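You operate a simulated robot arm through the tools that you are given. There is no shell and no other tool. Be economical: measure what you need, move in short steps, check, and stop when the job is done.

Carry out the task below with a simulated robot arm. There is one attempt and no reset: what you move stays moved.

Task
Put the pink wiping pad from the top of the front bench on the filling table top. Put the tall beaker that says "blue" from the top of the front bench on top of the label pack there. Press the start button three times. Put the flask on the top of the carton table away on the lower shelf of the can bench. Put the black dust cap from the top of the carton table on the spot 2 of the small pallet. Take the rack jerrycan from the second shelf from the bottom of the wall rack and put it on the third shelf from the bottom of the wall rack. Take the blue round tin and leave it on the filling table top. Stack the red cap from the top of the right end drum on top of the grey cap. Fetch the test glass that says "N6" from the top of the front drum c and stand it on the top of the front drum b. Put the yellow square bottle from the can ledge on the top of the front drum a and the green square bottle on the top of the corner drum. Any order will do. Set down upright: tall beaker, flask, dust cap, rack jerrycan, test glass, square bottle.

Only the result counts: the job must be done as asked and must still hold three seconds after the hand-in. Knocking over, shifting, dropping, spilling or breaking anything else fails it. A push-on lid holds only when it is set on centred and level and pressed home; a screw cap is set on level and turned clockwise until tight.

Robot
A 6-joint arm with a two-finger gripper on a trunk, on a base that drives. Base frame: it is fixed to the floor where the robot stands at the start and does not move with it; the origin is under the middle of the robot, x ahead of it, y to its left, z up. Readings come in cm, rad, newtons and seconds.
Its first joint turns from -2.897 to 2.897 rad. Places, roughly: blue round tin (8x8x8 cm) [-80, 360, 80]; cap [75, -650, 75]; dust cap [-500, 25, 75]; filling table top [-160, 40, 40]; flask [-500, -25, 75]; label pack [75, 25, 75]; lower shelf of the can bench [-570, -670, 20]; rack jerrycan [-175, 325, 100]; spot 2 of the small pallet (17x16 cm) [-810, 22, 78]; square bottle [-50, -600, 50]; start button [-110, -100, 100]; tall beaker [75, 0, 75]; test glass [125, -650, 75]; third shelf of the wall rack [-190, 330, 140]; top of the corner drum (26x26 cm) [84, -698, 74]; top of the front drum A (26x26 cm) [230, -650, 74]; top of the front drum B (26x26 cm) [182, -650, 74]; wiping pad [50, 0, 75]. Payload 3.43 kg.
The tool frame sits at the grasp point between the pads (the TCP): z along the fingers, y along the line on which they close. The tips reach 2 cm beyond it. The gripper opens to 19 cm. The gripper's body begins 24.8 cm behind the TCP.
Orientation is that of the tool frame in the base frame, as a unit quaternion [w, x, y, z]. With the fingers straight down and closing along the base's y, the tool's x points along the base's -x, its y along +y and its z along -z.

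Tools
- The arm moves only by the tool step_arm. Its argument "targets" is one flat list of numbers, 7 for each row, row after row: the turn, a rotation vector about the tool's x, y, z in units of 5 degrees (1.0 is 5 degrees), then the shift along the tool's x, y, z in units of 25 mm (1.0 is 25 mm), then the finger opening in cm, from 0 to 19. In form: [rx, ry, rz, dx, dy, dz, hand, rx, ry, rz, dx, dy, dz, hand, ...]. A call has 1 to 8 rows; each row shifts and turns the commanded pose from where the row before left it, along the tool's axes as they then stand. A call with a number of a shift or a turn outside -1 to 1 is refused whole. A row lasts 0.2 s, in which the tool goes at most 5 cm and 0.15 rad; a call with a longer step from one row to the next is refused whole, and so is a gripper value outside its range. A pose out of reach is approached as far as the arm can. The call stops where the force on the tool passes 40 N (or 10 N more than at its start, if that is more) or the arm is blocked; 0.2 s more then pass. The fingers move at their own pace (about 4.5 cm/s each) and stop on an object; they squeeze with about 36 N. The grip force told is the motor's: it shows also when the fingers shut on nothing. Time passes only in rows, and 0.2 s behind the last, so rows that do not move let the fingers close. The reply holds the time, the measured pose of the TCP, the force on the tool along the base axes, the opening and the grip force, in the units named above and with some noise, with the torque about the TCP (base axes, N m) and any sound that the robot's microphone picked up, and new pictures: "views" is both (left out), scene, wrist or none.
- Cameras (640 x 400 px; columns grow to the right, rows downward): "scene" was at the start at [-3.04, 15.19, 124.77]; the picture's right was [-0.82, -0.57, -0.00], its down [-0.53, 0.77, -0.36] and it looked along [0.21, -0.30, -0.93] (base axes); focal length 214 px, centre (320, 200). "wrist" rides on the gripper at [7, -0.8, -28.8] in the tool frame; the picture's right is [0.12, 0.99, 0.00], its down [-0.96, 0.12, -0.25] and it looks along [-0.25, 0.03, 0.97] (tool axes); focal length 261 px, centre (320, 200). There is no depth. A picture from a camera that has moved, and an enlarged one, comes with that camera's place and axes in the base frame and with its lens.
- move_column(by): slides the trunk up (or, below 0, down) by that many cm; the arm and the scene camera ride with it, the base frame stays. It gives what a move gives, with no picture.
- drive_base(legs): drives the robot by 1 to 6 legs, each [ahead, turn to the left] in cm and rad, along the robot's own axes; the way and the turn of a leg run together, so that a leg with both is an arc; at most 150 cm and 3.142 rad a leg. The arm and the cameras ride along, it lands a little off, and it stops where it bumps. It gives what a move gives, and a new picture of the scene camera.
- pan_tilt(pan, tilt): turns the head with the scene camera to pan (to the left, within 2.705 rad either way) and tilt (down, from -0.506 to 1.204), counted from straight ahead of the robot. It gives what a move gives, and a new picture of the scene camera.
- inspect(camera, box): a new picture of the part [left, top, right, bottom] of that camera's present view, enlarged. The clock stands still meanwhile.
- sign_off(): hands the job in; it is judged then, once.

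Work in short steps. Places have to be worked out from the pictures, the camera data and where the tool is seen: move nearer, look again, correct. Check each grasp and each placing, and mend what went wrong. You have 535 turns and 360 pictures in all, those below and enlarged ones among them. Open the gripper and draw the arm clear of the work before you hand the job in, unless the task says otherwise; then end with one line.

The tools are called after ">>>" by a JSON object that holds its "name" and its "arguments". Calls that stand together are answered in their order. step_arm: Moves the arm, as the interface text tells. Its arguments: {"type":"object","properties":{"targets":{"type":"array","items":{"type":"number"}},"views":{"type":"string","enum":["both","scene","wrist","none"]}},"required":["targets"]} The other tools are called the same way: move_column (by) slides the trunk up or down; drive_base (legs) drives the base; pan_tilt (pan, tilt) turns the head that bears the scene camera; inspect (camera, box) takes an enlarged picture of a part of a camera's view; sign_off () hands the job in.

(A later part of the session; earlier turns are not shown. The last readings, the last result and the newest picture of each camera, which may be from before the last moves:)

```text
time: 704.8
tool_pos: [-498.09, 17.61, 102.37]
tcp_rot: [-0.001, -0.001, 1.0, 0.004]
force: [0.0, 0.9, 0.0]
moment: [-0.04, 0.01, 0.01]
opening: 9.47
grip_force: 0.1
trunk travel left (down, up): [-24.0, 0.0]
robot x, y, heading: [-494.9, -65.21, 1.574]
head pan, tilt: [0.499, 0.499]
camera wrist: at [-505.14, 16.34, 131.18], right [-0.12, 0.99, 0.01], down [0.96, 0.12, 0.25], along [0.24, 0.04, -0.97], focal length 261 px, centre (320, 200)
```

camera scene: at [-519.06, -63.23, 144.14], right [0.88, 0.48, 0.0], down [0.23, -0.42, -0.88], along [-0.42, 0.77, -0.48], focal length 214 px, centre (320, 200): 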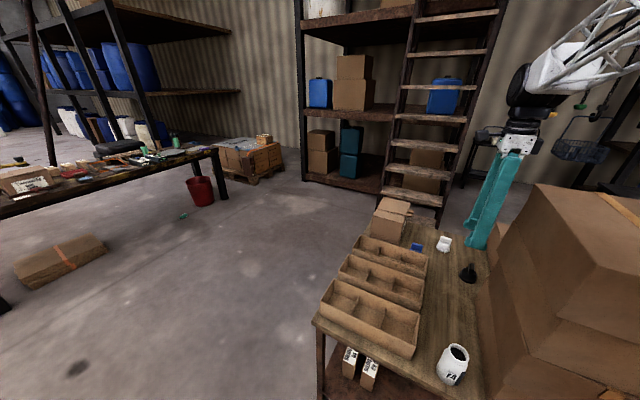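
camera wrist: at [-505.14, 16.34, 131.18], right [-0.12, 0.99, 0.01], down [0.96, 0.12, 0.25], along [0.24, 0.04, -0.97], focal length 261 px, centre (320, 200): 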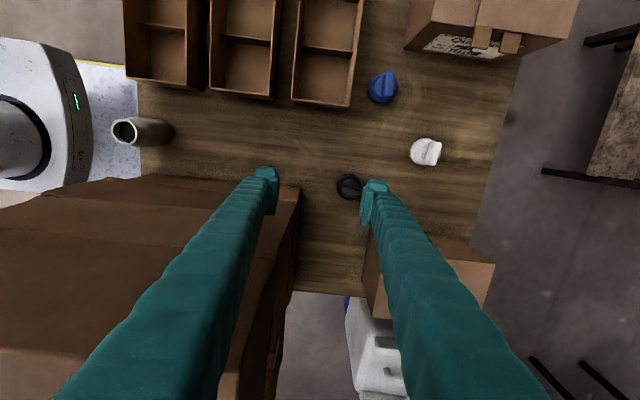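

In the current view the cap is ≈6.5 cm further in +y. Shift and re-look.

>>> {"name": "step_arm", "arguments": {"targets": [0, 0, 0, 0, 0.9, 0, 9.5, 0, 0, 0, 0, 0.9, 0, 9.5, 0, 0, 0, 0, 0.8, 0, 9.5, 0, 0, 0, 0, 0, 0, 9.5], "views": "wrist"}}

```text
time: 705.8
tool_pos: [-498.07, 23.93, 102.6]
tcp_rot: [-0.002, -0.001, 1.0, 0.005]
force: [0.5, 0.7, 0.4]
moment: [-0.04, 0.0, -0.03]
opening: 9.5
grip_force: 0.0
trunk travel left (down, up): [-24.0, 0.0]
robot x, y, heading: [-494.75, -65.57, 1.567]
head pan, tilt: [0.499, 0.499]
camera wrist: at [-505.11, 22.77, 131.32], right [-0.12, 0.99, 0.01], down [0.96, 0.12, 0.25], along [0.24, 0.04, -0.97], focal length 261 px, centre (320, 200)
```

wrist: 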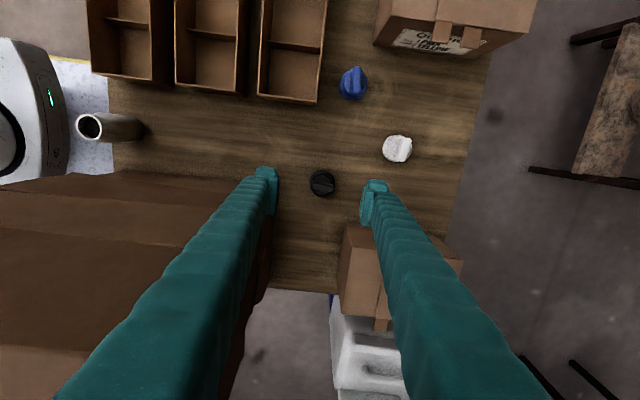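

>>> {"name": "inspect", "arguments": {"camera": "wrist", "box": [250, 130, 400, 250]}}

```text
3.33 times, centred on (325, 190) of wrist
camera zoom: at [-505.11, 22.77, 131.32], right [-0.12, 0.99, 0.01], down [0.96, 0.12, 0.25], along [0.24, 0.04, -0.97], focal length 869 px, centre (303, 233)
```

zoom: 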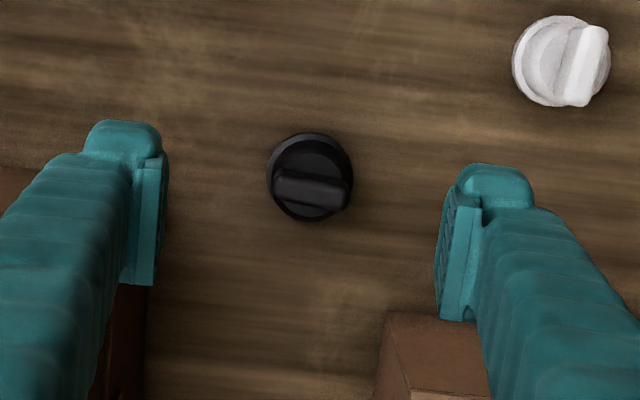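

Cap ≈5.1 cm diameter at (-495.3,24.4). Align to (-496.2,24.7), narrow to 8, descend to check.

>>> {"name": "step_arm", "arguments": {"targets": [0, 0, 0, -0.75, 0.3, 0, 8, 0, 0, 0, 0, 0, 0.8, 8, 0, 0, 0, 0, 0, 1, 8, 0, 0, 0, 0, 0, 1, 8, 0, 0, 0, 0, 0, 1, 8], "views": "wrist"}}

>>> {"name": "inspect", "arguments": {"camera": "wrist", "box": [240, 130, 400, 250]}}

```text
time: 707.0
tool_pos: [-496.35, 24.83, 92.97]
tcp_rot: [-0.002, -0.001, 1.0, 0.006]
force: [0.0, -0.6, -0.1]
moment: [0.05, 0.03, 0.0]
opening: 7.99
grip_force: 0.0
trunk travel left (down, up): [-24.0, 0.0]
robot x, y, heading: [-494.59, -65.25, 1.572]
head pan, tilt: [0.499, 0.499]
camera wrist: at [-503.35, 23.7, 121.71], right [-0.12, 0.99, 0.01], down [0.96, 0.12, 0.25], along [0.24, 0.04, -0.97], focal length 261 px, centre (320, 200)
```

wrist: 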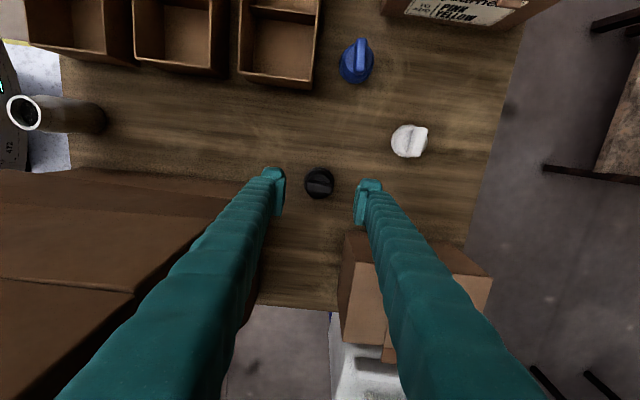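

```text
3.33 times, centred on (320, 190) of wrist
camera zoom: at [-503.35, 23.7, 121.71], right [-0.12, 0.99, 0.01], down [0.96, 0.12, 0.25], along [0.24, 0.04, -0.97], focal length 869 px, centre (320, 233)
```

zoom: 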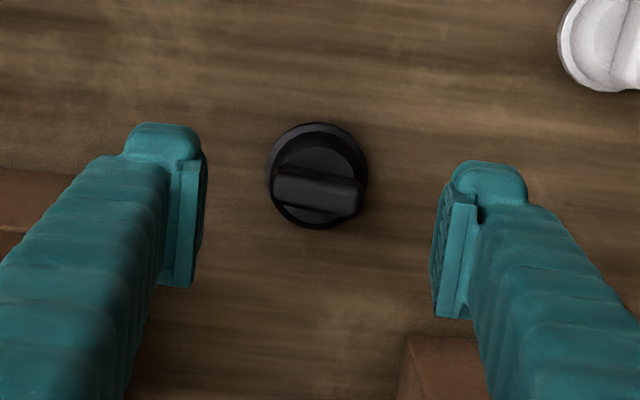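

Centred in y. Descend to z≈79 and close.

>>> {"name": "step_arm", "arguments": {"targets": [0, 0, 0, -0.2, 0, 1, 8, 0, 0, 0, 0, 0, 1, 8, 0, 0, 0, 0, 0, 1, 8, 0, 0, 0, 0, 0, 1, 8, 0, 0, 0, 0, 0, 1, 8, 0, 0, 0, 0, 0, 0.5, 8], "views": "wrist"}}

```text
time: 708.4
tool_pos: [-495.65, 24.94, 79.2]
tcp_rot: [-0.003, 0.0, 1.0, 0.005]
force: [0.7, -0.5, -0.3]
moment: [0.01, -0.02, 0.0]
opening: 8.02
grip_force: 0.2
trunk travel left (down, up): [-24.0, 0.0]
robot x, y, heading: [-494.73, -65.53, 1.563]
head pan, tilt: [0.499, 0.499]
camera wrist: at [-502.75, 23.78, 108.06], right [-0.12, 0.99, 0.01], down [0.96, 0.12, 0.25], along [0.24, 0.04, -0.97], focal length 261 px, centre (320, 200)
```

wrist: 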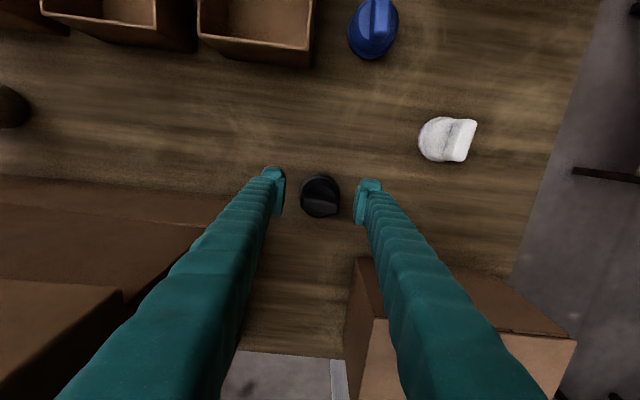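

>>> {"name": "step_arm", "arguments": {"targets": [0, 0, 0, 0, 0, 0.25, 8, 0, 0, 0, 0, 0, 0, 6.5, 0, 0, 0, 0, 0, 0, 5, 0, 0, 0, 0, 0, 0, 3, 0, 0, 0, 0, 0, 0, 0, 0, 0, 0, 0, 0, 0, 0], "views": "none"}}

>>> {"name": "step_arm", "arguments": {"targets": [0, 0, 0, 0, 0, -0.4, 0, 0, 0, 0, 0, 0, -0.8, 0, 0, 0, 0, 0, 0, -1, 0, 0, 0, 0, 0, 0, -1, 0], "views": "wrist"}}

```text
time: 709.8
tool_pos: [-495.82, 24.93, 78.88]
tcp_rot: [-0.002, -0.001, 1.0, 0.006]
force: [-0.4, -3.8, 28.8]
moment: [-0.23, -0.26, -0.06]
opening: 0.59
grip_force: 19.4
trunk travel left (down, up): [-24.0, 0.0]
robot x, y, heading: [-494.53, -65.23, 1.569]
head pan, tilt: [0.499, 0.499]
```

```text
time: 710.8
tool_pos: [-495.82, 24.81, 86.63]
tcp_rot: [-0.002, -0.001, 1.0, 0.004]
force: [-0.3, 0.2, 0.0]
moment: [-0.07, 0.01, -0.01]
opening: 0.0
grip_force: 33.9
trunk travel left (down, up): [-24.0, 0.0]
robot x, y, heading: [-494.62, -65.29, 1.571]
head pan, tilt: [0.499, 0.499]
camera wrist: at [-502.78, 23.67, 115.46], right [-0.12, 0.99, 0.01], down [0.96, 0.12, 0.25], along [0.24, 0.04, -0.97], focal length 261 px, centre (320, 200)
```

wrist: 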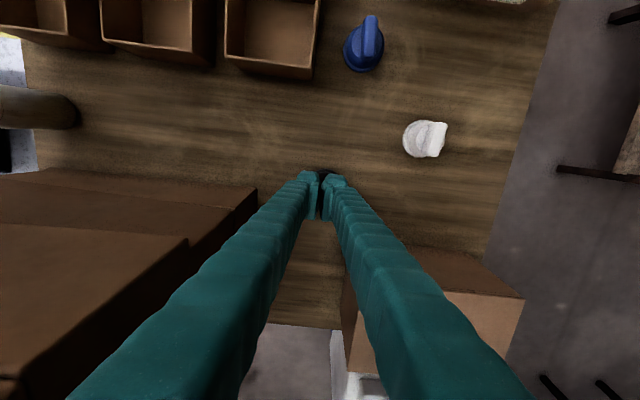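

The fingers closed on nothing. Open and see where the cap is.

>>> {"name": "step_arm", "arguments": {"targets": [0, 0, 0, 0, 0, -1, 4, 0, 0, 0, 0, 0, -1, 8, 0, 0, 0, 0, 0, 0, 8, 0, 0, 0, 0, 0, 0, 8], "views": "none"}}

>>> {"name": "inspect", "arguments": {"camera": "wrist", "box": [240, 110, 400, 240]}}

```text
time: 711.8
tool_pos: [-495.62, 24.67, 91.75]
tcp_rot: [-0.002, 0.0, 1.0, 0.005]
force: [0.0, -0.1, 0.6]
moment: [0.01, -0.02, 0.01]
opening: 8.0
grip_force: 0.1
trunk travel left (down, up): [-24.0, 0.0]
robot x, y, heading: [-494.43, -65.14, 1.574]
head pan, tilt: [0.499, 0.499]
```

```text
3.08 times, centred on (320, 175) of wrist
camera zoom: at [-502.64, 23.53, 120.51], right [-0.12, 0.99, 0.01], down [0.96, 0.12, 0.25], along [0.24, 0.04, -0.97], focal length 802 px, centre (320, 277)
```

zoom: 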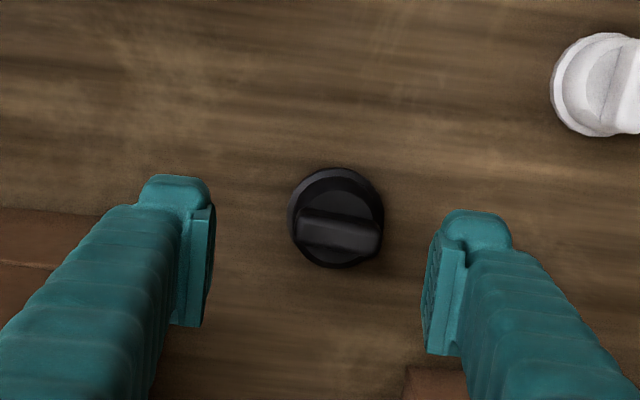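

The table is actually at z≈70 (fingers closed above the cap). Cap centre ≈(-494.1,25.8). Realign with a 10° yaw to keep the front finger off the stack, and go lower.

>>> {"name": "step_arm", "arguments": {"targets": [0, 0, 1, -0.28, 0.45, 0, 7.5, 0, 0, 1, 0, 0, 0, 7.5, 0, 0, 0, 0, 0, 1, 7.5, 0, 0, 0, 0, 0, 1, 7.5, 0, 0, 0, 0, 0, 1, 7.5], "views": "wrist"}}

>>> {"name": "inspect", "arguments": {"camera": "wrist", "box": [240, 130, 400, 260]}}

```text
time: 713.0
tool_pos: [-495.07, 26.07, 84.21]
tcp_rot: [-0.001, 0.086, 0.996, 0.005]
force: [-0.4, 0.7, 0.7]
moment: [0.07, -0.01, 0.02]
opening: 7.51
grip_force: 0.0
trunk travel left (down, up): [-24.0, 0.0]
robot x, y, heading: [-494.47, -65.04, 1.572]
head pan, tilt: [0.499, 0.499]
camera wrist: at [-502.11, 26.07, 112.99], right [0.05, 1.0, 0.01], down [0.97, -0.05, 0.24], along [0.24, 0.0, -0.97], focal length 261 px, centre (320, 200)
```

wrist: 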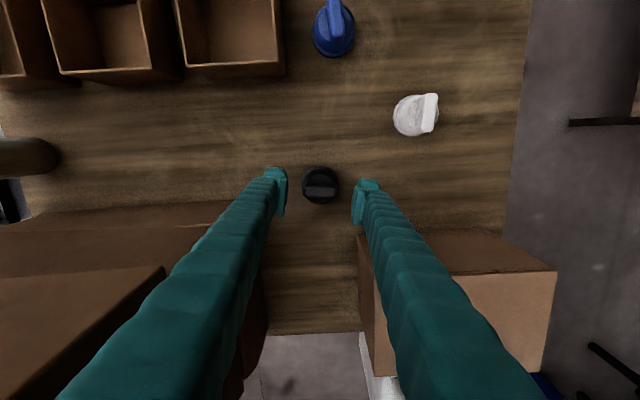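

```text
3.08 times, centred on (320, 195) of wrist
camera zoom: at [-502.11, 26.07, 112.99], right [0.05, 1.0, 0.01], down [0.97, -0.05, 0.24], along [0.24, 0.0, -0.97], focal length 802 px, centre (320, 215)
```

zoom: 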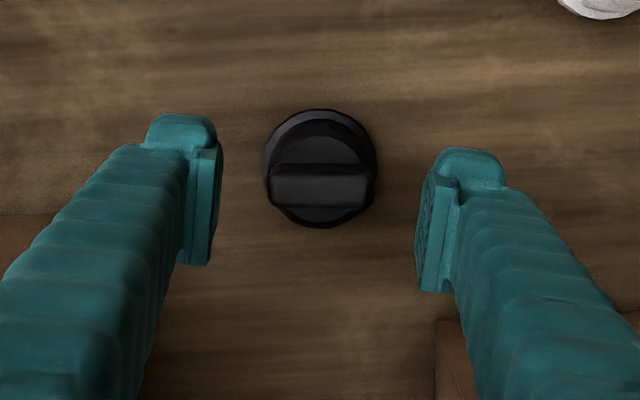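

Aligned. Lower to z≈73.3.

>>> {"name": "step_arm", "arguments": {"targets": [0, 0, 0, -0.1, 0, 1, 7.8, 0, 0, 0, 0, 0, 1, 7.8, 0, 0, 0, 0, 0, 1, 7.8, 0, 0, 0, 0, 0, 1, 7.8, 0, 0, 0, 0, 0, 0.3, 7.8], "views": "wrist"}}

```text
time: 714.2
tool_pos: [-494.91, 26.08, 73.25]
tcp_rot: [-0.002, 0.085, 0.996, 0.004]
force: [0.0, -0.1, -0.1]
moment: [0.03, -0.01, -0.02]
opening: 7.82
grip_force: 0.0
trunk travel left (down, up): [-24.0, 0.0]
robot x, y, heading: [-494.42, -65.84, 1.569]
head pan, tilt: [0.499, 0.499]
camera wrist: at [-501.99, 26.17, 102.07], right [0.05, 1.0, 0.01], down [0.97, -0.05, 0.24], along [0.24, 0.0, -0.97], focal length 261 px, centre (320, 200)
```

wrist: 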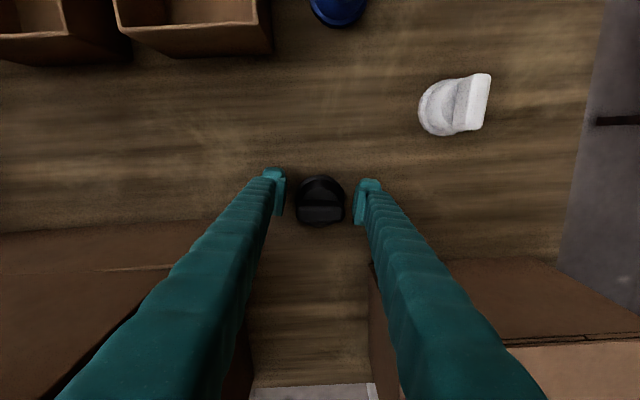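

No collision; close and lift.

>>> {"name": "step_arm", "arguments": {"targets": [0, 0, 0, 0, 0, 0, 6.5, 0, 0, 0, 0, 0, 0, 5, 0, 0, 0, 0, 0, 0, 3, 0, 0, 0, 0, 0, 0, 0, 0, 0, 0, 0, 0, 0, 0], "views": "none"}}

>>> {"name": "step_arm", "arguments": {"targets": [0, 0, 0, 0, 0, -0.4, 0, 0, 0, 0, 0, 0, -0.8, 0, 0, 0, 0, 0, 0, -1, 0, 0, 0, 0, 0, 0, -1, 0, 0, 0, 0, 0, 0, -1, 0, 0, 0, 0, 0, 0, -1, 0, 0, 0, 0, 0, 0, -1, 0, 0, 0, 0, 0, 0, -1, 0], "views": "wrist"}}

```text
time: 715.4
tool_pos: [-494.91, 26.09, 73.32]
tcp_rot: [-0.001, 0.087, 0.996, 0.005]
force: [-0.2, 0.3, 0.2]
moment: [0.04, -0.02, 0.0]
opening: 5.61
grip_force: 36.0
trunk travel left (down, up): [-24.0, 0.0]
robot x, y, heading: [-494.51, -65.54, 1.568]
head pan, tilt: [0.499, 0.499]
```

```text
time: 717.2
tool_pos: [-494.62, 25.86, 91.69]
tcp_rot: [-0.003, 0.086, 0.996, 0.005]
force: [0.0, 0.1, -0.5]
moment: [-0.09, 0.01, 0.0]
opening: 5.61
grip_force: 36.1
trunk travel left (down, up): [-24.0, 0.0]
robot x, y, heading: [-494.64, -65.03, 1.573]
head pan, tilt: [0.499, 0.499]
camera wrist: at [-501.68, 26.03, 120.28], right [0.05, 1.0, 0.01], down [0.97, -0.05, 0.24], along [0.24, 0.0, -0.97], focal length 261 px, centre (320, 200)
```

wrist: 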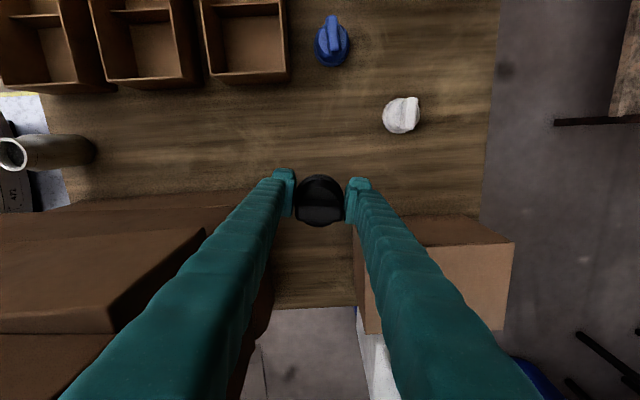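

Dust cap gripped. Raise, shift left, and reverse out.

>>> {"name": "step_arm", "arguments": {"targets": [0, 0, 0, 0.5, 0, -1, 0, 0, 0, 0, 0.7, 0, -1, 0, 0, 0, 0, 0.7, 0, -1, 0, 0, 0, 0, 0.7, 0, -1, 0], "views": "none"}}

>>> {"name": "drive_base", "arguments": {"legs": [[-65, 0]]}}

>>> {"name": "pan_tilt", "arguments": {"pan": 1.2, "tilt": 0.4}}

```text
time: 718.2
tool_pos: [-501.21, 27.13, 101.61]
tcp_rot: [-0.002, 0.085, 0.996, 0.004]
force: [0.1, -0.9, -0.6]
moment: [-0.02, 0.07, 0.02]
opening: 5.61
grip_force: 35.7
trunk travel left (down, up): [-24.0, 0.0]
robot x, y, heading: [-494.93, -65.4, 1.571]
head pan, tilt: [0.499, 0.499]
```

```text
time: 721.9
tool_pos: [-500.97, -39.03, 101.61]
tcp_rot: [-0.001, 0.088, 0.996, 0.005]
force: [0.2, 0.7, -0.7]
moment: [0.01, 0.01, -0.01]
opening: 5.6
grip_force: 36.2
trunk travel left (down, up): [-24.0, 0.0]
robot x, y, heading: [-494.69, -131.4, 1.564]
head pan, tilt: [0.499, 0.499]
camera scene: at [-519.23, -129.1, 144.14], right [0.88, 0.47, 0.0], down [0.23, -0.42, -0.88], along [-0.42, 0.77, -0.48], focal length 214 px, centre (320, 200)
```

scene: 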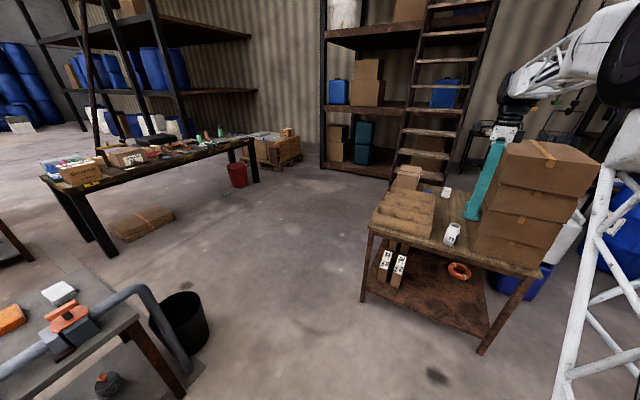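

```text
time: 723.0
tool_pos: [-500.99, -38.93, 101.55]
tcp_rot: [-0.001, 0.088, 0.996, 0.004]
force: [0.3, -0.4, -0.3]
moment: [-0.02, 0.0, 0.0]
opening: 5.61
grip_force: 36.2
trunk travel left (down, up): [-24.0, 0.0]
robot x, y, heading: [-494.77, -131.17, 1.568]
head pan, tilt: [1.201, 0.4]
camera scene: at [-523.53, -133.72, 145.05], right [0.37, 0.93, 0.0], down [0.36, -0.14, -0.92], along [-0.86, 0.34, -0.39], focal length 214 px, centre (320, 200)
```

scene: 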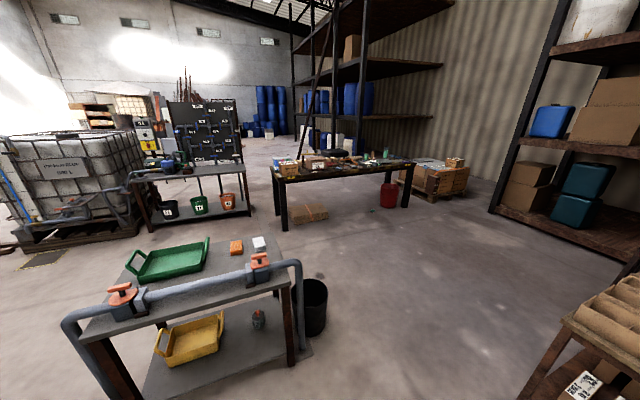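

>>> {"name": "inspect", "arguments": {"camera": "scene", "box": [260, 130, 430, 240]}}

```text
3.64 times, centred on (345, 185) of scene
camera zoom: at [-523.53, -133.72, 145.05], right [0.37, 0.93, 0.0], down [0.36, -0.14, -0.92], along [-0.86, 0.34, -0.39], focal length 780 px, centre (229, 254)
```

zoom: 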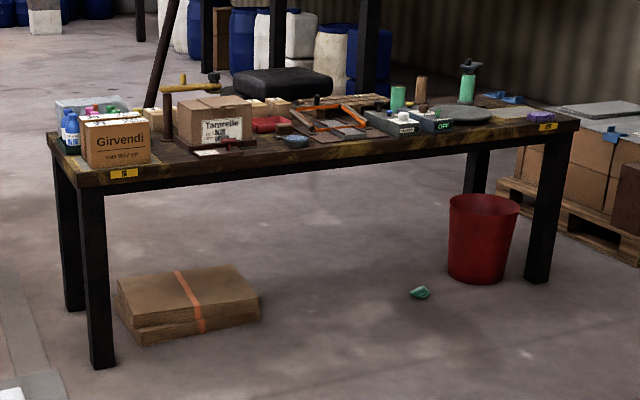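

The spot is on the crowded long table (front x≈-763, z≈74). Raise the tool and drive around to face it.

>>> {"name": "step_arm", "arguments": {"targets": [0, 0, 0, 0, -1, -1, 0, 0, 0, 0, 0, -1, -1, 0, 0, 0, 0, 0, -1, -1, 0, 0, 0, 0, 0, -1, -1, 0, 0, 0, 0, 0, -1, 0, 0, 0, 0, 0, 0, -1, 0, 0], "views": "none"}}

>>> {"name": "pan_tilt", "arguments": {"pan": 0.1, "tilt": 0.6}}

>>> {"name": "drive_base", "arguments": {"legs": [[0, 0.71], [146, 0], [0, 0.5], [95, 0], [0, 0.363]]}}

```text
time: 724.4
tool_pos: [-503.39, -53.9, 111.45]
tcp_rot: [-0.001, 0.089, 0.996, 0.005]
force: [-0.2, 1.4, -1.0]
moment: [-0.12, 0.04, -0.01]
opening: 5.61
grip_force: 36.1
trunk travel left (down, up): [-24.0, 0.0]
robot x, y, heading: [-495.03, -130.83, 1.568]
head pan, tilt: [1.201, 0.4]
```

```text
time: 725.7
tool_pos: [-503.41, -53.93, 111.32]
tcp_rot: [-0.002, 0.088, 0.996, 0.004]
force: [-0.1, 0.1, -0.9]
moment: [-0.02, -0.01, 0.03]
opening: 5.6
grip_force: 36.1
trunk travel left (down, up): [-24.0, 0.0]
robot x, y, heading: [-494.7, -131.19, 1.567]
head pan, tilt: [0.099, 0.6]
camera scene: at [-515.75, -128.32, 143.23], right [1.0, 0.1, 0.0], down [0.05, -0.56, -0.83], along [-0.08, 0.82, -0.56], focal length 214 px, centre (320, 200)
```

scene: 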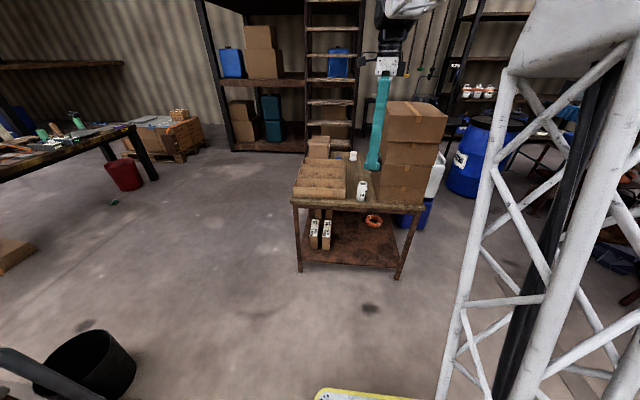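

```text
time: 742.2
tool_pos: [-754.77, 13.78, 111.48]
tcp_rot: [-0.004, -0.626, 0.78, 0.002]
force: [-0.3, 0.5, 0.2]
moment: [-0.03, 0.03, -0.02]
opening: 5.55
grip_force: 35.7
trunk travel left (down, up): [-24.0, 0.0]
robot x, y, heading: [-677.09, 19.33, 3.091]
head pan, tilt: [0.099, 0.6]
camera scene: at [-681.09, -1.42, 143.23], right [-0.05, 1.0, 0.0], down [0.56, 0.03, -0.83], along [-0.82, -0.04, -0.56], focal length 214 px, centre (320, 200)
```

scene: 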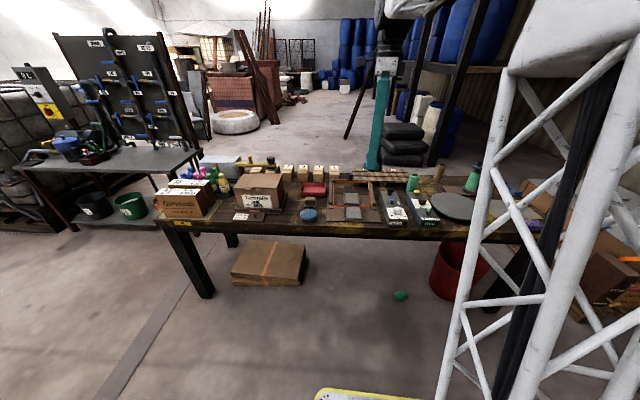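

>>> {"name": "inspect", "arguments": {"camera": "scene", "box": [220, 140, 480, 240]}}

```text
2.46 times, centred on (350, 190) of scene
camera zoom: at [-681.09, -1.42, 143.23], right [-0.05, 1.0, 0.0], down [0.56, 0.03, -0.83], along [-0.82, -0.04, -0.56], focal length 528 px, centre (246, 225)
```

zoom: 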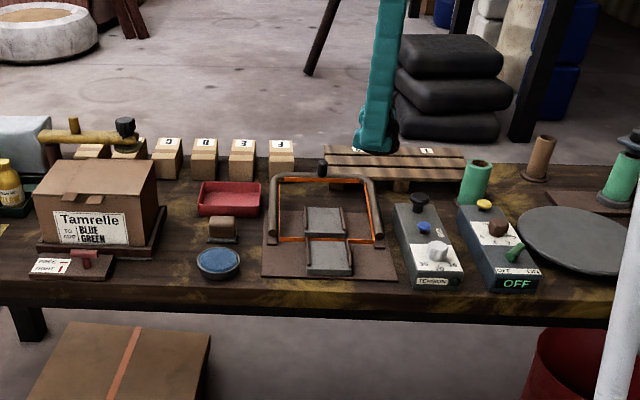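

The pallet at the back has two labelled halves ("1" right, so "2" is the left): spot 2 ≈(-807,23). Drive 45 cm closer and look down.

>>> {"name": "drive_base", "arguments": {"legs": [[45, 0]]}}

>>> {"name": "step_arm", "arguments": {"targets": [0, 0, 0, 0, 0, 0, 0], "views": "wrist"}}

```text
time: 745.0
tool_pos: [-800.59, 15.32, 111.47]
tcp_rot: [-0.004, -0.628, 0.778, 0.003]
force: [0.2, -0.4, 0.3]
moment: [-0.03, 0.03, 0.0]
opening: 5.58
grip_force: 36.0
trunk travel left (down, up): [-24.0, 0.0]
robot x, y, heading: [-722.84, 20.9, 3.102]
head pan, tilt: [0.099, 0.6]
camera scene: at [-726.74, 0.5, 143.23], right [-0.06, 1.0, 0.0], down [0.56, 0.03, -0.83], along [-0.82, -0.05, -0.56], focal length 214 px, centre (320, 200)
```

scene: 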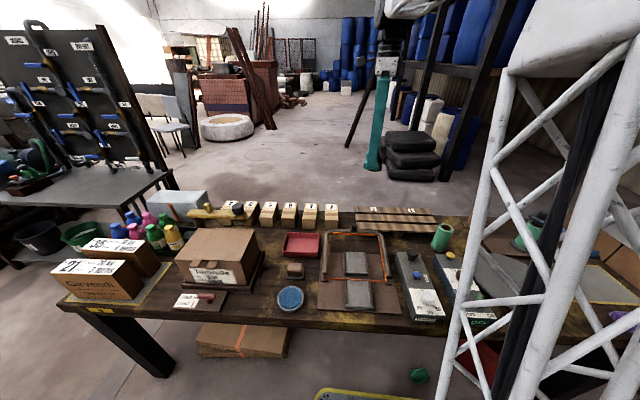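

```text
time: 745.4
tool_pos: [-800.52, 15.2, 111.38]
tcp_rot: [-0.004, -0.628, 0.778, 0.002]
force: [-0.3, -0.2, -1.4]
moment: [-0.01, 0.02, 0.02]
opening: 5.53
grip_force: 36.1
trunk travel left (down, up): [-24.0, 0.0]
robot x, y, heading: [-722.92, 21.03, 3.104]
head pan, tilt: [0.099, 0.6]
camera wrist: at [-800.94, 8.24, 140.23], right [-1.0, 0.09, 0.01], down [0.09, 0.97, 0.24], along [0.01, 0.24, -0.97], focal length 261 px, centre (320, 200)
```

wrist: 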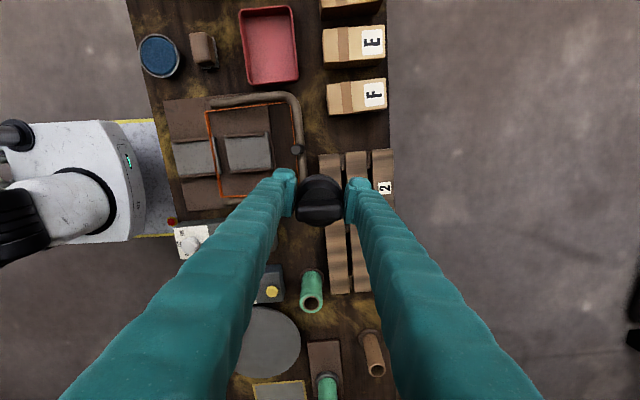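

Pallet spans x −801…−819, y 13…49; label "2" marks the y 13–31 half, centre (-810,22). Move over it.

>>> {"name": "step_arm", "arguments": {"targets": [0, 0, 0, -0.33, 0.85, 0, 0, 0, 0, 0, -0.33, 0.85, 0, 0, 0, 0, 0, -0.33, 0.85, 0, 0, 0, 0, 0, -0.33, 0.85, 0, 0, 0, 0, 0, -0.33, 0.85, 0, 0, 0, 0, 0, 0, 0, 1, 0, 0, 0, 0, 0, 0, 1, 0, 0, 0, 0, 0, 0, 1, 0], "views": "none"}}

>>> {"name": "step_arm", "arguments": {"targets": [0, 0, 0, 0, 0, 1, 0, 0, 0, 0, 0, 0, 1, 0, 0, 0, 0, 0, 0, 1, 0, 0, 0, 0, 0, 0, 1, 0], "views": "wrist"}}

```text
time: 747.1
tool_pos: [-810.0, 21.47, 104.01]
tcp_rot: [-0.004, -0.629, 0.777, 0.002]
force: [-0.3, -0.3, -1.0]
moment: [0.0, 0.04, 0.03]
opening: 5.54
grip_force: 35.6
trunk travel left (down, up): [-24.0, 0.0]
robot x, y, heading: [-722.94, 21.18, 3.105]
head pan, tilt: [0.099, 0.6]
```

```text
time: 748.1
tool_pos: [-809.97, 21.59, 94.14]
tcp_rot: [-0.003, -0.629, 0.777, 0.002]
force: [-0.2, 0.2, 0.4]
moment: [-0.03, 0.01, -0.01]
opening: 5.51
grip_force: 36.5
trunk travel left (down, up): [-24.0, 0.0]
robot x, y, heading: [-722.75, 20.89, 3.101]
head pan, tilt: [0.099, 0.6]
camera wrist: at [-810.44, 14.51, 122.81], right [-1.0, 0.09, 0.01], down [0.09, 0.97, 0.24], along [0.01, 0.24, -0.97], focal length 261 px, centre (320, 200)
```

wrist: 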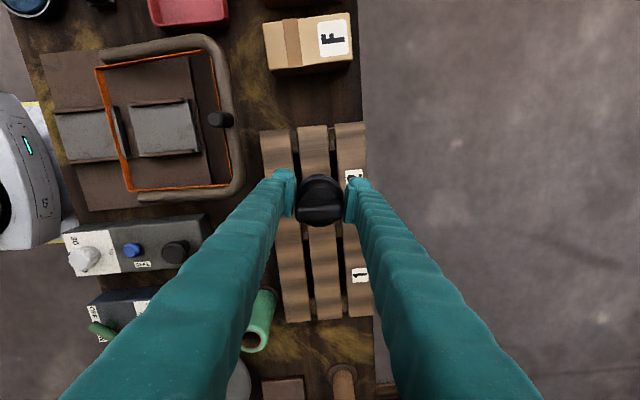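

Directly over spot 2. Lower to contact.

>>> {"name": "step_arm", "arguments": {"targets": [0, 0, 0, 0, 0, 1, 0, 0, 0, 0, 0, 0, 1, 0, 0, 0, 0, 0, 0, 1, 0, 0, 0, 0, 0, 0, 1, 0, 0, 0, 0, 0, 0, 0.5, 0], "views": "none"}}

>>> {"name": "step_arm", "arguments": {"targets": [0, 0, 0, 0, 0, 0.15, 0, 0, 0, 0, 0, 0, 0.15, 0], "views": "none"}}

>>> {"name": "step_arm", "arguments": {"targets": [0, 0, 0, 0, 0, 0.12, 0, 0, 0, 0, 0, 0, 0.1, 0], "views": "none"}}

```text
time: 749.4
tool_pos: [-810.36, 21.31, 82.82]
tcp_rot: [-0.004, -0.628, 0.778, 0.002]
force: [-0.1, 0.7, 0.2]
moment: [-0.02, 0.06, -0.01]
opening: 5.51
grip_force: 36.1
trunk travel left (down, up): [-24.0, 0.0]
robot x, y, heading: [-723.07, 21.27, 3.107]
head pan, tilt: [0.099, 0.6]
```

```text
time: 750.0
tool_pos: [-810.45, 21.41, 81.93]
tcp_rot: [-0.004, -0.629, 0.778, 0.003]
force: [0.4, 0.1, -1.1]
moment: [-0.04, 0.02, -0.02]
opening: 5.49
grip_force: 35.6
trunk travel left (down, up): [-24.0, 0.0]
robot x, y, heading: [-723.27, 21.53, 3.099]
head pan, tilt: [0.099, 0.6]
```

```text
time: 750.5
tool_pos: [-810.28, 21.37, 81.46]
tcp_rot: [-0.005, -0.628, 0.778, 0.002]
force: [0.9, 0.4, 0.3]
moment: [0.02, 0.0, -0.02]
opening: 5.5
grip_force: 35.9
trunk travel left (down, up): [-24.0, 0.0]
robot x, y, heading: [-722.87, 21.22, 3.102]
head pan, tilt: [0.099, 0.6]
```

>>> {"name": "step_arm", "arguments": {"targets": [0, 0, 0, 0, 0, 0.1, 0, 0, 0, 0, 0, 0, 0.08, 0], "views": "none"}}

>>> {"name": "step_arm", "arguments": {"targets": [0, 0, 0, 0, 0, 0.08, 0, 0, 0, 0, 0, 0, 0.06, 0], "views": "none"}}

```text
time: 751.1
tool_pos: [-810.22, 21.48, 80.96]
tcp_rot: [-0.004, -0.629, 0.777, 0.003]
force: [0.9, 0.6, -1.0]
moment: [-0.05, 0.02, -0.01]
opening: 5.5
grip_force: 36.2
trunk travel left (down, up): [-24.0, 0.0]
robot x, y, heading: [-722.6, 21.32, 3.1]
head pan, tilt: [0.099, 0.6]
```

```text
time: 751.8
tool_pos: [-810.29, 21.48, 80.84]
tcp_rot: [-0.006, -0.63, 0.777, 0.003]
force: [0.2, -0.8, 14.7]
moment: [0.17, -0.29, -0.13]
opening: 5.44
grip_force: 35.9
trunk travel left (down, up): [-24.0, 0.0]
robot x, y, heading: [-722.74, 21.29, 3.1]
head pan, tilt: [0.099, 0.6]
```

Contact. Release and rise.

>>> {"name": "step_arm", "arguments": {"targets": [0, 0, 0, 0, 0, -0.06, 0, 0, 0, 0, 0, 0, 0, 6, 0, 0, 0, 0, 0, 0, 7.5, 0, 0, 0, 0, 0, 0, 7.5, 0, 0, 0, 0, 0, -0.6, 7.5, 0, 0, 0, 0, 0, -1, 7.5, 0, 0, 0, 0, 0, -1, 7.5, 0, 0, 0, 0, 0, -1, 7.5], "views": "wrist"}}

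```text
time: 753.5
tool_pos: [-810.2, 21.45, 89.8]
tcp_rot: [-0.004, -0.629, 0.778, 0.002]
force: [-1.0, 0.1, -0.3]
moment: [0.0, -0.05, -0.01]
opening: 7.48
grip_force: 0.0
trunk travel left (down, up): [-24.0, 0.0]
robot x, y, heading: [-722.82, 21.29, 3.1]
head pan, tilt: [0.099, 0.6]
camera wrist: at [-810.59, 14.43, 118.55], right [-1.0, 0.09, 0.01], down [0.09, 0.97, 0.24], along [0.01, 0.24, -0.97], focal length 261 px, centre (320, 200)
```

wrist: 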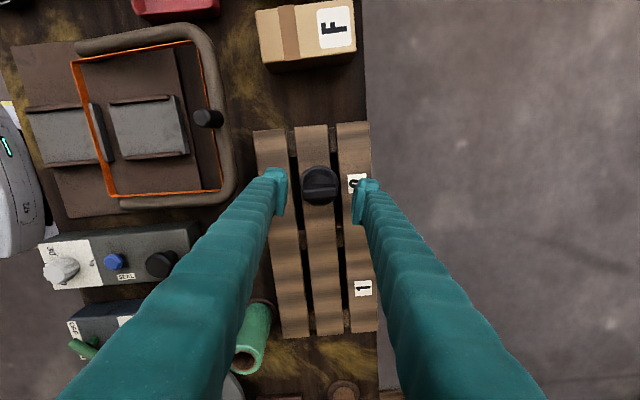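

Dust cap stands on spot 2. Raise and back-track to the carton table.

>>> {"name": "step_arm", "arguments": {"targets": [0, 0, 0, 0, 0, -1, 7.5, 0, 0, 0, 0, 0, -1, 7.5, 0, 0, 0, 0, 0, -1, 7.5, 0, 0, 0, 0, 0, -1, 7.5, 0, 0, 0, 0, 0, -1, 7.5, 0, 0, 0, 0, 0, -1, 7.5, 0, 0, 0, 0, 0, -1, 7.5, 0, 0, 0, 0, 0, -1, 7.5], "views": "none"}}

>>> {"name": "drive_base", "arguments": {"legs": [[-45, 0], [0, -0.363], [-95, 0], [0, -0.5], [-146, 0], [0, -0.68]]}}

```text
time: 755.4
tool_pos: [-810.12, 21.28, 109.94]
tcp_rot: [-0.004, -0.628, 0.778, 0.002]
force: [0.3, 0.4, 0.6]
moment: [0.0, 0.0, 0.02]
opening: 7.52
grip_force: 0.2
trunk travel left (down, up): [-24.0, 0.0]
robot x, y, heading: [-723.04, 21.24, 3.104]
head pan, tilt: [0.099, 0.6]
```

```text
time: 774.2
tool_pos: [-498.11, -48.69, 109.77]
tcp_rot: [-0.001, 0.099, 0.995, 0.004]
force: [1.0, 0.8, 0.2]
moment: [0.02, 0.0, -0.01]
opening: 7.49
grip_force: 0.0
trunk travel left (down, up): [-24.0, 0.0]
robot x, y, heading: [-497.53, -136.05, 1.538]
head pan, tilt: [0.099, 0.6]
camera scene: at [-518.4, -132.5, 143.23], right [1.0, 0.07, 0.0], down [0.04, -0.56, -0.83], along [-0.06, 0.82, -0.56], focal length 214 px, centre (320, 200)
```

scene: 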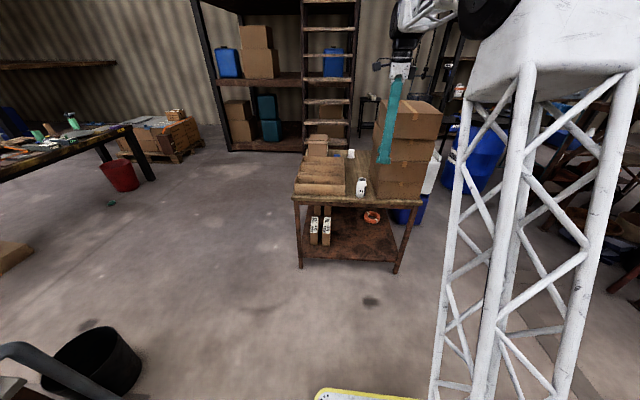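

Rotate the gripper back and tilt it 35° forward for the flask regrip.

>>> {"name": "step_arm", "arguments": {"targets": [0, 0, -1, 0, 0, 0, 9, 0, 0, -1, 0, 0, 0, 9, 0, 0, -1, 0, 0, 0, 9, 0, 0, -1, 0, 0, 0, 9, 0, 0, -1, 0, 0, 0, 9, 0, 0, -1, 0, 0, 0, 9, 0, 0, -1, 0, 0, 0, 9, 0, 0, -1, 0, 0, 0, 9], "views": "none"}}

>>> {"name": "step_arm", "arguments": {"targets": [0, 0, -1, 0, 0, 0, 9, 0, 0, -1, 0, 0, 0, 9, 0, 0, -1, 0, 0, 0, 9, 0, 0, -1, 0, 0, 0, 9, 0, 0, -1, 0, 0, 0, 9, 0, 0, -1, 0, 0, 0, 9, 0, 0, -1, 0, 0, 0, 9, 0, 0, -1, 0, 0, 0, 9], "views": "none"}}

>>> {"name": "step_arm", "arguments": {"targets": [0, 0, -1, 0, 0, 0, 9, 0, 0, -1, 0, 0, 0, 9, 0, 0, -1, 0, 0, 0, 9, 0, 0, -0.3, 0, 0, 0, 9, 0, -1, 0, 0, 0, 0, 9, 0, -1, 0, 0, 0, 0, 9, 0, -1, 0, 0, 0, 0, 9, 0, -1, 0, 0, 0, 0, 9], "views": "none"}}

>>> {"name": "step_arm", "arguments": {"targets": [0, -1, 0, 0, 0, 0, 9, 0, -1, 0, 0, 0, 0, 9, 0, -1, 0, 0, 0, 0, 9], "views": "wrist"}}

```text
time: 776.0
tool_pos: [-498.3, -48.75, 109.96]
tcp_rot: [-0.001, -0.247, 0.969, 0.004]
force: [0.1, 0.7, -0.1]
moment: [0.03, -0.02, 0.0]
opening: 9.0
grip_force: 0.1
trunk travel left (down, up): [-24.0, 0.0]
robot x, y, heading: [-497.51, -135.95, 1.542]
head pan, tilt: [0.099, 0.6]
```

```text
time: 777.9
tool_pos: [-498.17, -48.64, 109.8]
tcp_rot: [0.002, -0.563, 0.826, 0.005]
force: [-0.6, -0.5, 0.0]
moment: [-0.01, 0.03, -0.01]
opening: 9.0
grip_force: 0.0
trunk travel left (down, up): [-24.0, 0.0]
robot x, y, heading: [-497.75, -135.48, 1.543]
head pan, tilt: [0.099, 0.6]
```

```text
time: 779.6
tool_pos: [-498.14, -48.72, 109.74]
tcp_rot: [0.13, -0.664, 0.726, 0.121]
force: [0.2, -0.1, -0.3]
moment: [-0.13, -0.01, -0.02]
opening: 9.02
grip_force: 0.1
trunk travel left (down, up): [-24.0, 0.0]
robot x, y, heading: [-497.5, -135.85, 1.547]
head pan, tilt: [0.099, 0.6]
```

```text
time: 780.5
tool_pos: [-498.25, -48.71, 109.84]
tcp_rot: [0.225, -0.643, 0.702, 0.208]
force: [0.0, 0.9, 0.4]
moment: [-0.02, 0.0, 0.01]
opening: 9.03
grip_force: 0.0
trunk travel left (down, up): [-24.0, 0.0]
robot x, y, heading: [-497.67, -135.9, 1.541]
head pan, tilt: [0.099, 0.6]
camera wrist: at [-499.27, -71.12, 129.13], right [-1.0, -0.01, -0.07], down [-0.06, 0.65, 0.76], along [0.03, 0.76, -0.65], focal length 261 px, centre (320, 200)
```

wrist: 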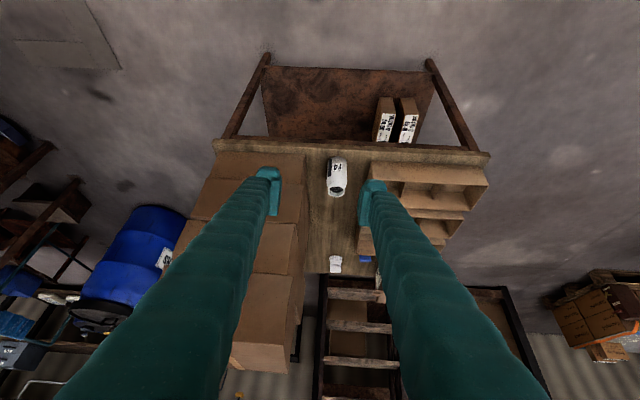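

Flask ≈(-501.5,-20). Trim yaw, shift left, drive 20 cm ahead, then lower.

>>> {"name": "step_arm", "arguments": {"targets": [-0.56, 0, -0.78, 0, 0.7, 0, 9, 0, 0, 0, 0, 0.7, 0, 9, 0, 0, 0, 0, 0, 0, 9], "views": "none"}}

>>> {"name": "drive_base", "arguments": {"legs": [[21, 0]]}}

>>> {"name": "step_arm", "arguments": {"targets": [0, 0, 0, 0.58, 0, 0.815, 9, 0, 0, 0, 0.58, 0, 0.815, 9, 0, 0, 0, 0.58, 0, 0.815, 9, 0, 0, 0, 0.58, 0, 0.815, 9, 0, 0, 0, 0.58, 0, 0.815, 9, 0, 0, 0, 0.58, 0, 0.815, 9, 0, 0, 0, 0.58, 0, 0.815, 9, 0, 0, 0, 0.58, 0, 0.815, 9], "views": "wrist"}}

```text
time: 781.2
tool_pos: [-501.65, -48.58, 109.8]
tcp_rot: [0.215, -0.672, 0.675, 0.217]
force: [-0.1, -0.9, 0.1]
moment: [0.0, -0.02, 0.0]
opening: 9.01
grip_force: 0.0
trunk travel left (down, up): [-24.0, 0.0]
robot x, y, heading: [-497.61, -135.88, 1.546]
head pan, tilt: [0.099, 0.6]
```

```text
time: 782.9
tool_pos: [-500.98, -27.32, 109.76]
tcp_rot: [0.215, -0.672, 0.674, 0.217]
force: [0.1, 0.2, 0.6]
moment: [0.03, -0.02, -0.03]
opening: 9.0
grip_force: 0.0
trunk travel left (down, up): [-24.0, 0.0]
robot x, y, heading: [-496.88, -114.2, 1.537]
head pan, tilt: [0.099, 0.6]
camera scene: at [-517.79, -111.35, 143.23], right [1.0, 0.07, 0.0], down [0.04, -0.56, -0.83], along [-0.06, 0.82, -0.56], focal length 214 px, centre (320, 200)
```

scene: 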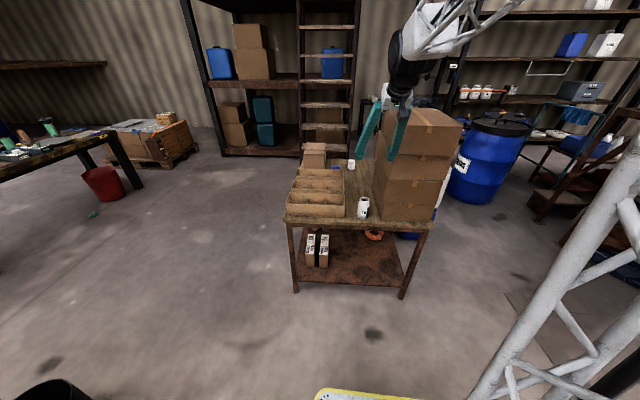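

```text
time: 784.7
tool_pos: [-500.97, -27.44, 89.51]
tcp_rot: [0.216, -0.673, 0.674, 0.216]
force: [0.1, -0.2, 0.5]
moment: [0.03, -0.01, -0.02]
opening: 9.01
grip_force: 0.1
trunk travel left (down, up): [-24.0, 0.0]
robot x, y, heading: [-496.94, -114.71, 1.542]
head pan, tilt: [0.099, 0.6]
camera wrist: at [-500.19, -49.9, 108.94], right [-0.99, -0.09, -0.07], down [-0.11, 0.64, 0.76], along [-0.03, 0.76, -0.65], focal length 261 px, centre (320, 200)
```

wrist: 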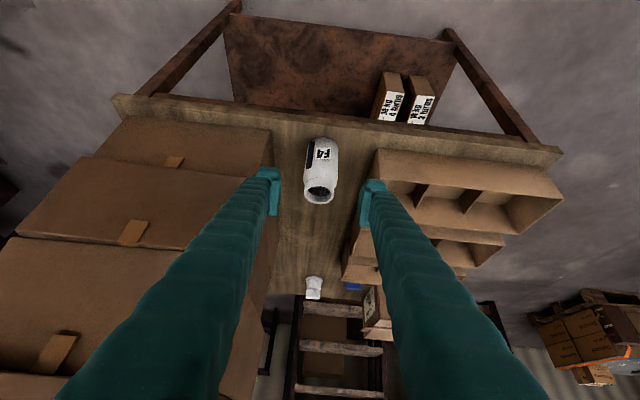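

Centred. Narrow to 7 and advance onto the flask.

>>> {"name": "step_arm", "arguments": {"targets": [0, 0, 0, 0.12, 0.03, 0.9, 7, 0, 0, 0, 0.12, 0.03, 0.9, 7, 0, 0, 0, 0.12, 0, 0.9, 7, 0, 0, 0, 0.12, 0, 0.9, 7, 0, 0, 0, 0.12, 0, 0.9, 7], "views": "wrist"}}

```text
time: 785.9
tool_pos: [-501.1, -21.92, 79.65]
tcp_rot: [0.215, -0.671, 0.676, 0.217]
force: [-0.4, 0.4, 1.2]
moment: [0.0, -0.02, -0.02]
opening: 6.96
grip_force: 0.0
trunk travel left (down, up): [-24.0, 0.0]
robot x, y, heading: [-496.75, -114.95, 1.54]
head pan, tilt: [0.099, 0.6]
camera wrist: at [-500.28, -44.46, 98.93], right [-0.99, -0.09, -0.07], down [-0.11, 0.64, 0.76], along [-0.03, 0.76, -0.65], focal length 261 px, centre (320, 200)
```

wrist: 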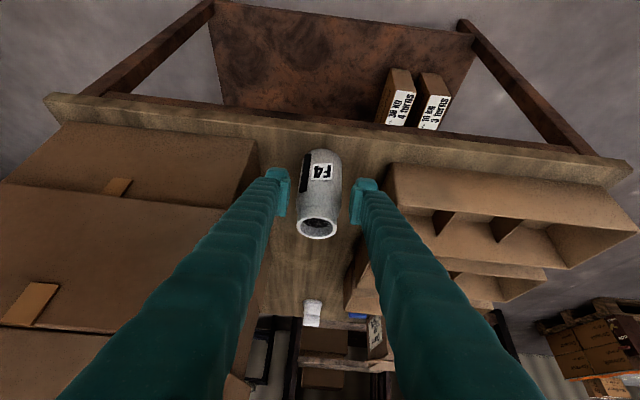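

>>> {"name": "step_arm", "arguments": {"targets": [0, 0, 0, 0.17, 0.05, 0.88, 7, 0, 0, 0, 0.17, 0, 0.88, 7, 0, 0, 0, 0, 0, 0, 5.5, 0, 0, 0, 0, 0, 0, 4, 0, 0, 0, 0, 0, 0, 2, 0, 0, 0, 0, 0, 0, 0, 0, 0, 0, 0, 0, 0, 0], "views": "none"}}

>>> {"name": "step_arm", "arguments": {"targets": [0, 0, 0, -0.23, 0, -0.33, 0, 0, 0, 0, -0.58, 0, -0.81, 0, 0, 0, 0, -0.58, 0, -0.81, 0, 0, 0, 0, -0.3, 0, -0.95, 0, 0, 0, 0, 0, 0, -1, 0, 0, 0, 0, 0, 0, -1, 0], "views": "wrist"}}

```text
time: 787.5
tool_pos: [-501.31, -19.98, 75.67]
tcp_rot: [0.215, -0.672, 0.674, 0.216]
force: [-0.2, -0.1, -0.3]
moment: [0.01, 0.0, 0.01]
opening: 5.47
grip_force: 35.9
trunk travel left (down, up): [-24.0, 0.0]
robot x, y, heading: [-496.86, -114.56, 1.544]
head pan, tilt: [0.099, 0.6]
```

```text
time: 788.9
tool_pos: [-501.18, -23.89, 88.1]
tcp_rot: [0.214, -0.673, 0.674, 0.217]
force: [-0.1, 0.4, -0.9]
moment: [-0.01, -0.01, 0.0]
opening: 5.45
grip_force: 36.0
trunk travel left (down, up): [-24.0, 0.0]
robot x, y, heading: [-497.19, -114.58, 1.54]
head pan, tilt: [0.099, 0.6]
camera wrist: at [-500.41, -46.35, 107.38], right [-0.99, -0.09, -0.07], down [-0.11, 0.64, 0.76], along [-0.03, 0.76, -0.65], focal length 261 px, centre (320, 200)
```

wrist: 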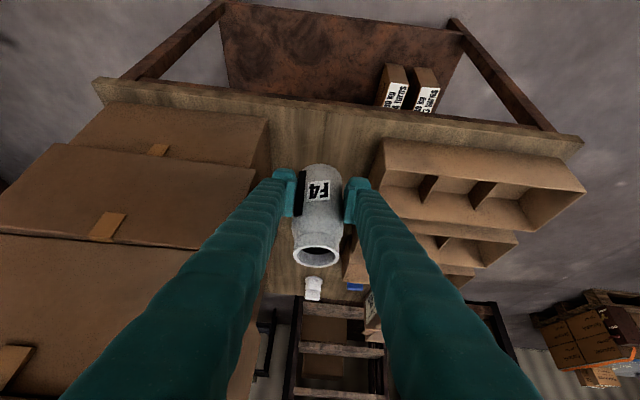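

Flask held upright in a tilted grip. Raise, back away, and drive south toward the can bench.

>>> {"name": "step_arm", "arguments": {"targets": [0, 0, 0, -0.2, 0, -1, 0, 0, 0, 0, -0.2, 0, -1, 0, 0, 0, 0, -0.2, 0, -1, 0, 0, 0, 0, -0.2, 0, -1, 0, 0, 0, 0, -0.2, 0, -1, 0], "views": "none"}}

>>> {"name": "drive_base", "arguments": {"legs": [[-62, 0], [0, -3.1], [140, 0], [0, -0.2]]}}

```text
time: 790.1
tool_pos: [-501.33, -29.04, 99.77]
tcp_rot: [0.215, -0.672, 0.674, 0.217]
force: [0.1, 1.0, 0.1]
moment: [-0.05, -0.01, -0.01]
opening: 5.44
grip_force: 36.4
trunk travel left (down, up): [-24.0, 0.0]
robot x, y, heading: [-496.85, -114.42, 1.545]
head pan, tilt: [0.099, 0.6]
```

```text
time: 808.5
tool_pos: [-489.84, -402.95, 99.74]
tcp_rot: [0.207, 0.701, 0.644, -0.224]
force: [-0.5, 0.8, -0.1]
moment: [0.02, 0.0, -0.01]
opening: 5.28
grip_force: 35.7
trunk travel left (down, up): [-24.0, 0.0]
robot x, y, heading: [-487.39, -317.24, -1.672]
head pan, tilt: [0.099, 0.6]
camera scene: at [-467.25, -322.18, 143.23], right [-1.0, 0.01, 0.0], down [0.0, 0.56, -0.83], along [-0.01, -0.82, -0.56], focal length 214 px, centre (320, 200)
```

scene: 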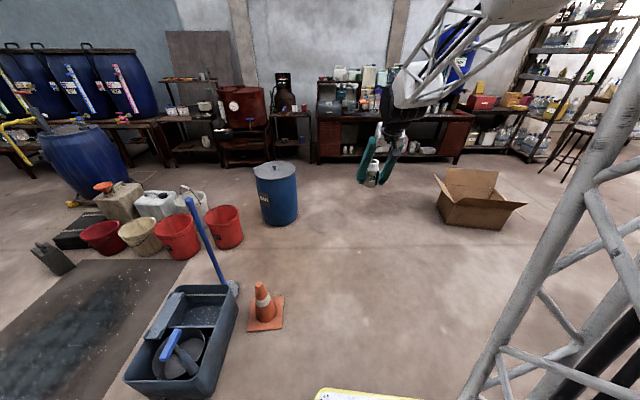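

>>> {"name": "inspect", "arguments": {"camera": "scene", "box": [300, 80, 500, 200]}}

```text
3.20 times, centred on (400, 140) of scene
camera zoom: at [-467.25, -322.18, 143.23], right [-1.0, 0.01, 0.0], down [0.0, 0.56, -0.83], along [-0.01, -0.82, -0.56], focal length 686 px, centre (64, 392)
```

zoom: 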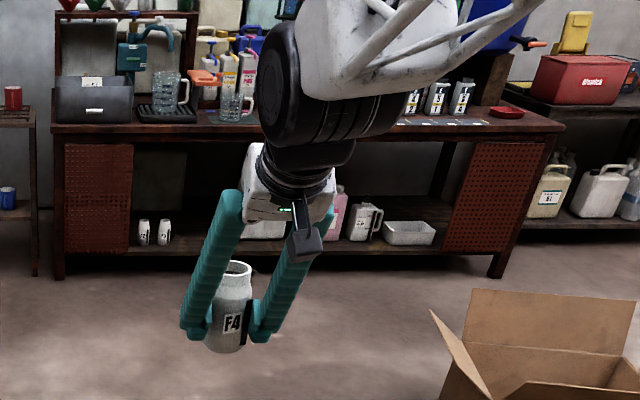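

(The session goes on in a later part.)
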